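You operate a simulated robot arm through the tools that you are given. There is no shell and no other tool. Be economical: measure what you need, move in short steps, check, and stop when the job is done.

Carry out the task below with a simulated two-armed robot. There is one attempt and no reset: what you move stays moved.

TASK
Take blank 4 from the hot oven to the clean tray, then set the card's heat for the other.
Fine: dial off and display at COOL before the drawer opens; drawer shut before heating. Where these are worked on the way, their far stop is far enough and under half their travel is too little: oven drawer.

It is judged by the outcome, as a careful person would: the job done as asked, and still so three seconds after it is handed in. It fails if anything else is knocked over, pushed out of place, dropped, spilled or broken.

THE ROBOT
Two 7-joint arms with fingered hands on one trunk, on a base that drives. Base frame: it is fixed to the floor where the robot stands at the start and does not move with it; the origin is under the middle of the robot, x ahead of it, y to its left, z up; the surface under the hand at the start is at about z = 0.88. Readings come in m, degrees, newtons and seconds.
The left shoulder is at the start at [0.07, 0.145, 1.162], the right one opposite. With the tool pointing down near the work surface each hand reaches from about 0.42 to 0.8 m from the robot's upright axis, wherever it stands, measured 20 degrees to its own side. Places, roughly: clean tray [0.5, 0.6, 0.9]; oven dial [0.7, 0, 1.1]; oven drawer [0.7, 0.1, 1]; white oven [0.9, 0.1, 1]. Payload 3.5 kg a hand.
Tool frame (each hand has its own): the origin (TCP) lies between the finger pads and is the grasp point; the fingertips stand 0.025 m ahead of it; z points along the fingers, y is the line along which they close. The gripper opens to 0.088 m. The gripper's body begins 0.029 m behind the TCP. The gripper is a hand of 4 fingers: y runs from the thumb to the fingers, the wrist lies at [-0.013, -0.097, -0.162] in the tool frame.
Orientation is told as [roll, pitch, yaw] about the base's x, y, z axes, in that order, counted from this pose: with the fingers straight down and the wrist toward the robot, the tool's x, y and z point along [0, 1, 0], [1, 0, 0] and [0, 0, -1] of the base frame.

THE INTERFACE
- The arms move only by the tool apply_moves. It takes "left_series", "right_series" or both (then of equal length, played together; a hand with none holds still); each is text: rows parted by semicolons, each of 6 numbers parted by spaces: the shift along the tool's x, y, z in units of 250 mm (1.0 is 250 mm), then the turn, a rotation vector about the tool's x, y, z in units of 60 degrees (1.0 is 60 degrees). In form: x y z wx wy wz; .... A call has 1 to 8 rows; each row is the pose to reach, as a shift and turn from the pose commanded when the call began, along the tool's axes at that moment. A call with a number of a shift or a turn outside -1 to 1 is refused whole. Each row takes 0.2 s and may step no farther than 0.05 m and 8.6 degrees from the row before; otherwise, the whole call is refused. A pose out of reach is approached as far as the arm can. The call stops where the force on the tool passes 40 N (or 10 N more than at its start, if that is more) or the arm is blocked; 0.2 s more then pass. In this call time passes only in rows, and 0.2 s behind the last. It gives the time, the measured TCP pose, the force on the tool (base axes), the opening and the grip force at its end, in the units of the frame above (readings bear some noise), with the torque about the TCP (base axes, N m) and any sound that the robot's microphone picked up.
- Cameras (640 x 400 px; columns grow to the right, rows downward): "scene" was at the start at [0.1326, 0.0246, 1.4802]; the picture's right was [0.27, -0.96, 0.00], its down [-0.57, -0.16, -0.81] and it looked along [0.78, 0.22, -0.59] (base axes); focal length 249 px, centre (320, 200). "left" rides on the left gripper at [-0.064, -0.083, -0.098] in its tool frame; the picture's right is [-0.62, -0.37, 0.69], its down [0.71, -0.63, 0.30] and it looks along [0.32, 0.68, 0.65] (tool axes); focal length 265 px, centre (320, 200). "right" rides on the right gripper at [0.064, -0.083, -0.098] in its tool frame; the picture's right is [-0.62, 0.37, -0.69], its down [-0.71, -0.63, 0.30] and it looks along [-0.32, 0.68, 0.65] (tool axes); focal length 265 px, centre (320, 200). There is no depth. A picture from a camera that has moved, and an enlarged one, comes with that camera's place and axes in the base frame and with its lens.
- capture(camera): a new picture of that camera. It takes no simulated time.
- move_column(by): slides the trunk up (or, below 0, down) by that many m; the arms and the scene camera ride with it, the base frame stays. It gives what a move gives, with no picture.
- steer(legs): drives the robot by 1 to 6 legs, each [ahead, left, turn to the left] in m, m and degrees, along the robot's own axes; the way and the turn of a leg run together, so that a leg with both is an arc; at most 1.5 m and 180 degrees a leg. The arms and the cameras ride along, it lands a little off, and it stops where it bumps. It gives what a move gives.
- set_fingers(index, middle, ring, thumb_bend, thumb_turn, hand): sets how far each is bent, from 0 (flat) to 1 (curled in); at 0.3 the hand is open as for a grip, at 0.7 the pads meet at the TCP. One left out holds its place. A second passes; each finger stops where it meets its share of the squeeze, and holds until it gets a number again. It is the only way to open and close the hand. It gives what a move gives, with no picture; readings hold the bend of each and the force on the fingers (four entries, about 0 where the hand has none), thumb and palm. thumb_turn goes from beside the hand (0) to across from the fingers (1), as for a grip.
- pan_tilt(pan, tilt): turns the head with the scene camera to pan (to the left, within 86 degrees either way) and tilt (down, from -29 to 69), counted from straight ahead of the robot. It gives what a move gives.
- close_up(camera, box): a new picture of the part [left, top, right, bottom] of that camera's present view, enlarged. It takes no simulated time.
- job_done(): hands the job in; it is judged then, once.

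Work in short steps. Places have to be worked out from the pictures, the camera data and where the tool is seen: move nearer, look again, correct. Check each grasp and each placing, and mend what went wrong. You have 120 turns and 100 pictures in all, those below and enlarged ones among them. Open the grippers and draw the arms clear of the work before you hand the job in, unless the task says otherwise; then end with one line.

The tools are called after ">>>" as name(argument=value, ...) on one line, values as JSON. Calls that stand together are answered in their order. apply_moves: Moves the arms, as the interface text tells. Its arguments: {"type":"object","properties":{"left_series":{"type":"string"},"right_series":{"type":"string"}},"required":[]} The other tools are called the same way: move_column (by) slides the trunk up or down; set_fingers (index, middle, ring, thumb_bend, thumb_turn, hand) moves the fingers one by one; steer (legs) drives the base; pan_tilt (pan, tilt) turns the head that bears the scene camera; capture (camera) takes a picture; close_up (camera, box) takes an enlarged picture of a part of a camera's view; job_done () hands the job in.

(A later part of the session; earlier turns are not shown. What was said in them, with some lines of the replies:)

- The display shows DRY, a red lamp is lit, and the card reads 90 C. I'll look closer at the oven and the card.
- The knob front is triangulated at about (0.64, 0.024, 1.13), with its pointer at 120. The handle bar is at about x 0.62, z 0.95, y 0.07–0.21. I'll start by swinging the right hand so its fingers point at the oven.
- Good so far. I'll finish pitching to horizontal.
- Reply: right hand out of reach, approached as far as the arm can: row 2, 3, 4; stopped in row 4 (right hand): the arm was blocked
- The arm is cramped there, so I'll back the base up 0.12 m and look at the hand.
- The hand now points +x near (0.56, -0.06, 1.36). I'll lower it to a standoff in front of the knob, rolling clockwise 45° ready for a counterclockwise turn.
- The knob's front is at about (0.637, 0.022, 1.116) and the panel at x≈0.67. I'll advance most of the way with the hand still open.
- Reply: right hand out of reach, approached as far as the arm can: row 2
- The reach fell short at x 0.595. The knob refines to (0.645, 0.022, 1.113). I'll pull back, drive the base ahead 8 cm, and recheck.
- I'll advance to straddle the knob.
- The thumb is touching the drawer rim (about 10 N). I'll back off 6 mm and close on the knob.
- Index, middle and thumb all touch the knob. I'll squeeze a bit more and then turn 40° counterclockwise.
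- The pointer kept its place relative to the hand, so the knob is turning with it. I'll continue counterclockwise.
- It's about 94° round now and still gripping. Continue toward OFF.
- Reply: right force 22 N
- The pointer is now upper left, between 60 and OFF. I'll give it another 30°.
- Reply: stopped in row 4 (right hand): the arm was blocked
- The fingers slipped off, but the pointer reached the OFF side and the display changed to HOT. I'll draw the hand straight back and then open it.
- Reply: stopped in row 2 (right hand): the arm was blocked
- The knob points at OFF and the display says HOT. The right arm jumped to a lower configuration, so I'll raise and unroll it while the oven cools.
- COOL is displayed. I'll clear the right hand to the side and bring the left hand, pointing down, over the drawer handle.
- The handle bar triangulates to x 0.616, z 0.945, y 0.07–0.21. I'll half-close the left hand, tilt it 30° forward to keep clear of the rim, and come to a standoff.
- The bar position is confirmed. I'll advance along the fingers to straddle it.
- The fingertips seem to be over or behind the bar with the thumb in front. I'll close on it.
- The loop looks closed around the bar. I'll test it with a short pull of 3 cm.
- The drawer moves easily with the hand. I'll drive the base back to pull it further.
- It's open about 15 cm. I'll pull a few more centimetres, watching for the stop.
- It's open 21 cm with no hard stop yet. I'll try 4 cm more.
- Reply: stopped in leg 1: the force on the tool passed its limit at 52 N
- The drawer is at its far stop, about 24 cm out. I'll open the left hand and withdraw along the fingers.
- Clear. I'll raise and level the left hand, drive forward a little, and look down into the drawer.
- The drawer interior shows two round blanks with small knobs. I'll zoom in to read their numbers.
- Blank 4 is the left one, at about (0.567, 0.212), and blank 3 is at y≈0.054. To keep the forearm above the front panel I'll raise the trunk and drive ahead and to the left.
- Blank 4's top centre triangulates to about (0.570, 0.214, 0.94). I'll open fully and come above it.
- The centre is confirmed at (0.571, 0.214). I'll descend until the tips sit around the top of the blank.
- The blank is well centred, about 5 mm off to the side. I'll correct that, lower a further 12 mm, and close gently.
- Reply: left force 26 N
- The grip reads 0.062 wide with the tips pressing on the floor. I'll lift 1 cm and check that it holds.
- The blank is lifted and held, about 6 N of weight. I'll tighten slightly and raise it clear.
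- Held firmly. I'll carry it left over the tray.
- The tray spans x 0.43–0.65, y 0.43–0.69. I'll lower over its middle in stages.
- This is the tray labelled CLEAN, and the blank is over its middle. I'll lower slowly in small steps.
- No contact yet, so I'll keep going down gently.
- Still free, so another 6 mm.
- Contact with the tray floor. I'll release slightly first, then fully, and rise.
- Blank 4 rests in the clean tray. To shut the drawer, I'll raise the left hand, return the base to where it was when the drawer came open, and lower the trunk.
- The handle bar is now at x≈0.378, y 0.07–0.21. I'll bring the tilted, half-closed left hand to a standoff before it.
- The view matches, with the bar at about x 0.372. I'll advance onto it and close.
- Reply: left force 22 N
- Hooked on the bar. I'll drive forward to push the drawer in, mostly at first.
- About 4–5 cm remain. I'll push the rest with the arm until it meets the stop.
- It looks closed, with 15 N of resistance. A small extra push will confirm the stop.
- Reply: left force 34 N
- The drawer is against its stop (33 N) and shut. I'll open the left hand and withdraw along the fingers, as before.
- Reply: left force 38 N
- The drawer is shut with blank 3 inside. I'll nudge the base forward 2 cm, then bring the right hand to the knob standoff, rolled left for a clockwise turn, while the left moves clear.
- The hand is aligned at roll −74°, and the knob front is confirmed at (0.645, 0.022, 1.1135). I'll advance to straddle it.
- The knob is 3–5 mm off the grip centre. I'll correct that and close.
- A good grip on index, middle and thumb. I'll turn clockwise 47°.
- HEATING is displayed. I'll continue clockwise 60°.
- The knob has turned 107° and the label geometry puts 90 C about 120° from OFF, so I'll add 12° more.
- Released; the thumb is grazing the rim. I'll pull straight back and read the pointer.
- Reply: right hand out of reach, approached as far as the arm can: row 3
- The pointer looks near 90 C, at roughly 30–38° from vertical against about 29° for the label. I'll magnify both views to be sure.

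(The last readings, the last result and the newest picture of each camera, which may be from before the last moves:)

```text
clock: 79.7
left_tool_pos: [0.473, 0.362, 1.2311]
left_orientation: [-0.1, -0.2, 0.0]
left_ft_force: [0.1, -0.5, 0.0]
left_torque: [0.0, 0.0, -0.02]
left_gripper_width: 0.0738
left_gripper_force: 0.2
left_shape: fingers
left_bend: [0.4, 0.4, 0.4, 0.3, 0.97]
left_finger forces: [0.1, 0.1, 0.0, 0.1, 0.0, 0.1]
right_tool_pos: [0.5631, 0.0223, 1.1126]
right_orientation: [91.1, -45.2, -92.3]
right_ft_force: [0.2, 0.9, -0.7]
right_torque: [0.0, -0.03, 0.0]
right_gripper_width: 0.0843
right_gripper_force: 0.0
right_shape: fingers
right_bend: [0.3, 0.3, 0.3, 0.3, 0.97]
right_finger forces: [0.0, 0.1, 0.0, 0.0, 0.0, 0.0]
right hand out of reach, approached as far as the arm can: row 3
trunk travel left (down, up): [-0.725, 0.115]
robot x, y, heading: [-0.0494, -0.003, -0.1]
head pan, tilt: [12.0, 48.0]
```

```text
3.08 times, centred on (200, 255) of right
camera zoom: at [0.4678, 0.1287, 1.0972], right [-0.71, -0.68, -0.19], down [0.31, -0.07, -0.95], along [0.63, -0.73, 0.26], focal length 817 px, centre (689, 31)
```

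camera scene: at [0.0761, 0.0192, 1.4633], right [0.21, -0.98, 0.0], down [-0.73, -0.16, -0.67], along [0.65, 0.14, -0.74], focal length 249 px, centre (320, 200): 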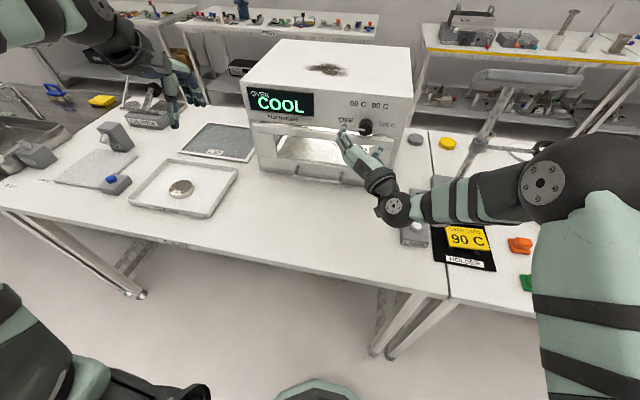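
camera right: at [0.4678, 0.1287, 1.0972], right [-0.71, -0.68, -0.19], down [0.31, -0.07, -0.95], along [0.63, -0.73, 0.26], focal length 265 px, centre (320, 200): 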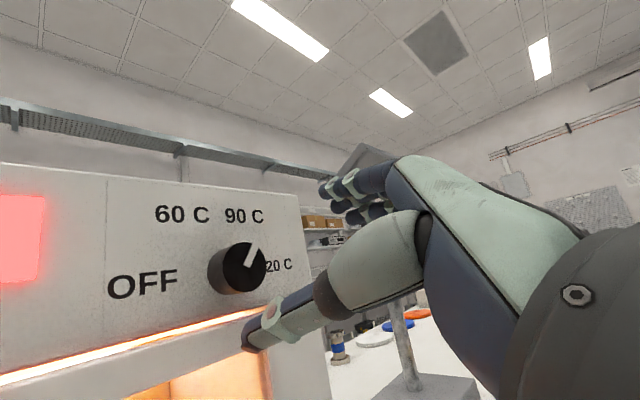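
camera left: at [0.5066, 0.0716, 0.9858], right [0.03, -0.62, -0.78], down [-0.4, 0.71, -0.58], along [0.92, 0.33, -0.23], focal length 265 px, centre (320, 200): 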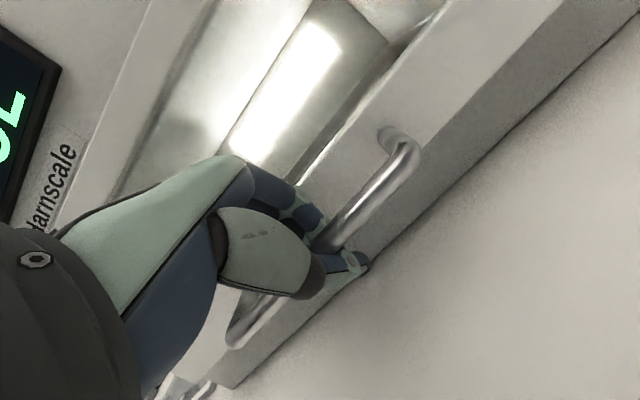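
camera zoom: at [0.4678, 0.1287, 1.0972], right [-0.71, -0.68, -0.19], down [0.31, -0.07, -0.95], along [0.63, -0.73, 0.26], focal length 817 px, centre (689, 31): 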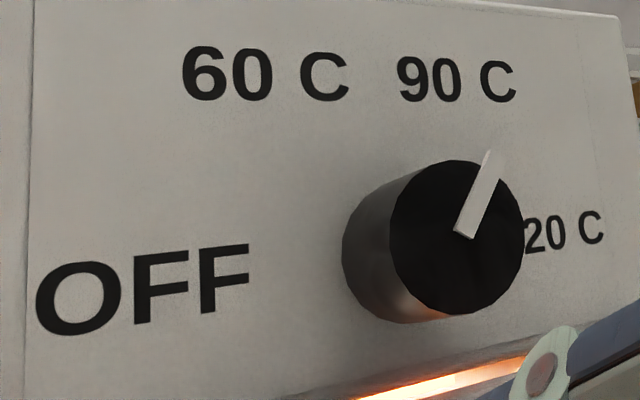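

Both views put the pointer at 31–32°, on the 90 C mark. I'll back the base away to draw both arms clear, open the left hand, and check the whole scene.

>>> steer(legs=[[-0.25, 0, 0]])

>>> set_fingers(hand="left", index=0.3, middle=0.3, ring=0.3, thumb_bend=0.3)

>>> pan_tilt(pan=12, tilt=36)

>>> capture(camera="scene")

>>> close_up(camera="scene", box=[260, 90, 440, 220])

```text
clock: 81.6
left_tool_pos: [0.222, 0.3631, 1.2303]
left_orientation: [-0.1, -0.1, 0.3]
left_ft_force: [0.4, 0.4, -0.6]
left_torque: [-0.01, 0.02, 0.0]
left_gripper_width: 0.074
left_gripper_force: 0.1
left_shape: fingers
left_bend: [0.4, 0.4, 0.4, 0.3, 0.97]
left_finger forces: [0.0, 0.1, 0.0, 0.0, 0.0, 0.1]
right_tool_pos: [0.315, 0.0228, 1.112]
right_orientation: [90.9, -45.0, -92.0]
right_ft_force: [0.5, -0.4, 0.0]
right_torque: [0.02, 0.01, 0.0]
right_gripper_width: 0.0844
right_gripper_force: 0.0
right_shape: fingers
right_bend: [0.3, 0.3, 0.3, 0.3, 0.97]
right_finger forces: [0.0, 0.0, 0.0, 0.1, 0.0, 0.1]
trunk travel left (down, up): [-0.725, 0.115]
robot x, y, heading: [-0.302, -0.0022, 0.3]
head pan, tilt: [12.0, 48.0]
```

```text
clock: 82.6
left_tool_pos: [0.2228, 0.3632, 1.2313]
left_orientation: [-0.2, -0.2, 0.3]
left_ft_force: [-0.5, -0.1, 0.4]
left_torque: [0.03, 0.02, -0.03]
left_gripper_width: 0.0845
left_gripper_force: 0.0
left_shape: fingers
left_bend: [0.3, 0.3, 0.3, 0.3, 0.97]
left_finger forces: [0.0, 0.0, 0.0, 0.0, 0.1, 0.1]
right_tool_pos: [0.3146, 0.0221, 1.1128]
right_orientation: [91.0, -45.2, -92.1]
right_ft_force: [-0.3, -0.4, 0.1]
right_torque: [0.0, 0.0, 0.01]
right_gripper_width: 0.0843
right_gripper_force: 0.0
right_shape: fingers
right_bend: [0.3, 0.3, 0.3, 0.3, 0.97]
right_finger forces: [0.0, 0.0, 0.1, 0.1, 0.1, 0.0]
trunk travel left (down, up): [-0.725, 0.115]
robot x, y, heading: [-0.296, 0.0006, 0.1]
head pan, tilt: [12.0, 48.0]
```

```text
clock: 83.3
left_tool_pos: [0.2218, 0.3625, 1.2309]
left_orientation: [-0.1, -0.2, 0.3]
left_ft_force: [-0.4, -0.2, 0.0]
left_torque: [0.04, -0.04, 0.03]
left_gripper_width: 0.0845
left_gripper_force: 0.1
left_shape: fingers
left_bend: [0.3, 0.3, 0.3, 0.3, 0.97]
left_finger forces: [0.0, 0.0, 0.0, 0.0, 0.0, 0.1]
right_tool_pos: [0.3144, 0.0217, 1.1132]
right_orientation: [91.1, -45.0, -92.1]
right_ft_force: [0.6, 0.1, -0.7]
right_torque: [-0.03, -0.01, -0.01]
right_gripper_width: 0.0843
right_gripper_force: 0.0
right_shape: fingers
right_bend: [0.3, 0.3, 0.3, 0.3, 0.97]
right_finger forces: [0.0, 0.0, 0.1, 0.0, 0.0, 0.0]
trunk travel left (down, up): [-0.725, 0.115]
robot x, y, heading: [-0.3016, -0.0014, 0.2]
head pan, tilt: [12.0, 36.0]
```

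```text
21 pictures are left
camera scene: at [-0.1646, 0.0184, 1.4807], right [0.21, -0.98, 0.0], down [-0.58, -0.12, -0.81], along [0.79, 0.17, -0.59], focal length 249 px, centre (320, 200)
```

scene: 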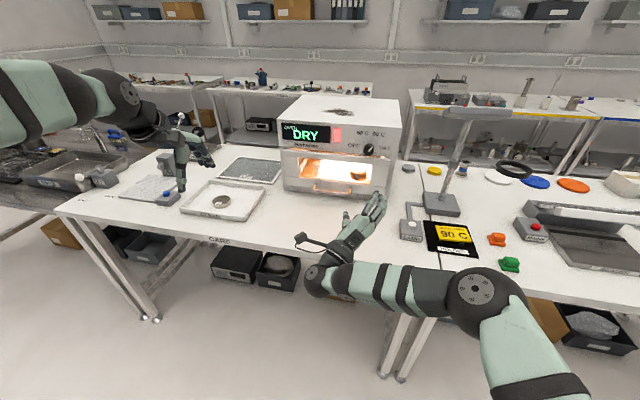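

```text
3.08 times, centred on (350, 155) of scene
camera zoom: at [-0.1646, 0.0184, 1.4807], right [0.21, -0.98, 0.0], down [-0.58, -0.12, -0.81], along [0.79, 0.17, -0.59], focal length 765 px, centre (228, 338)
```

zoom: 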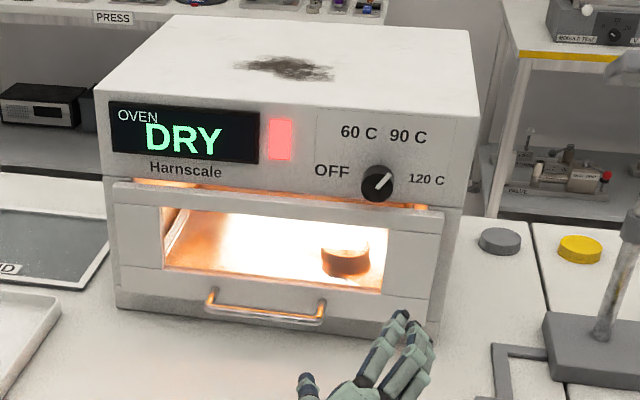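

The oven reads DRY with the dial at 90 C, the drawer is shut with blank 3 inside, blank 4 is in the clean tray, and both arms are clear. Handing in.

>>> job_done()

```text
The job is handed in.
```

Blank 4 is in the clean tray. I opened the drawer only with the dial off and the display at COOL, and shut it again before heating. The dial is set to the card's 90 C for blank 3, which is still in the oven, and the display now reads DRY.
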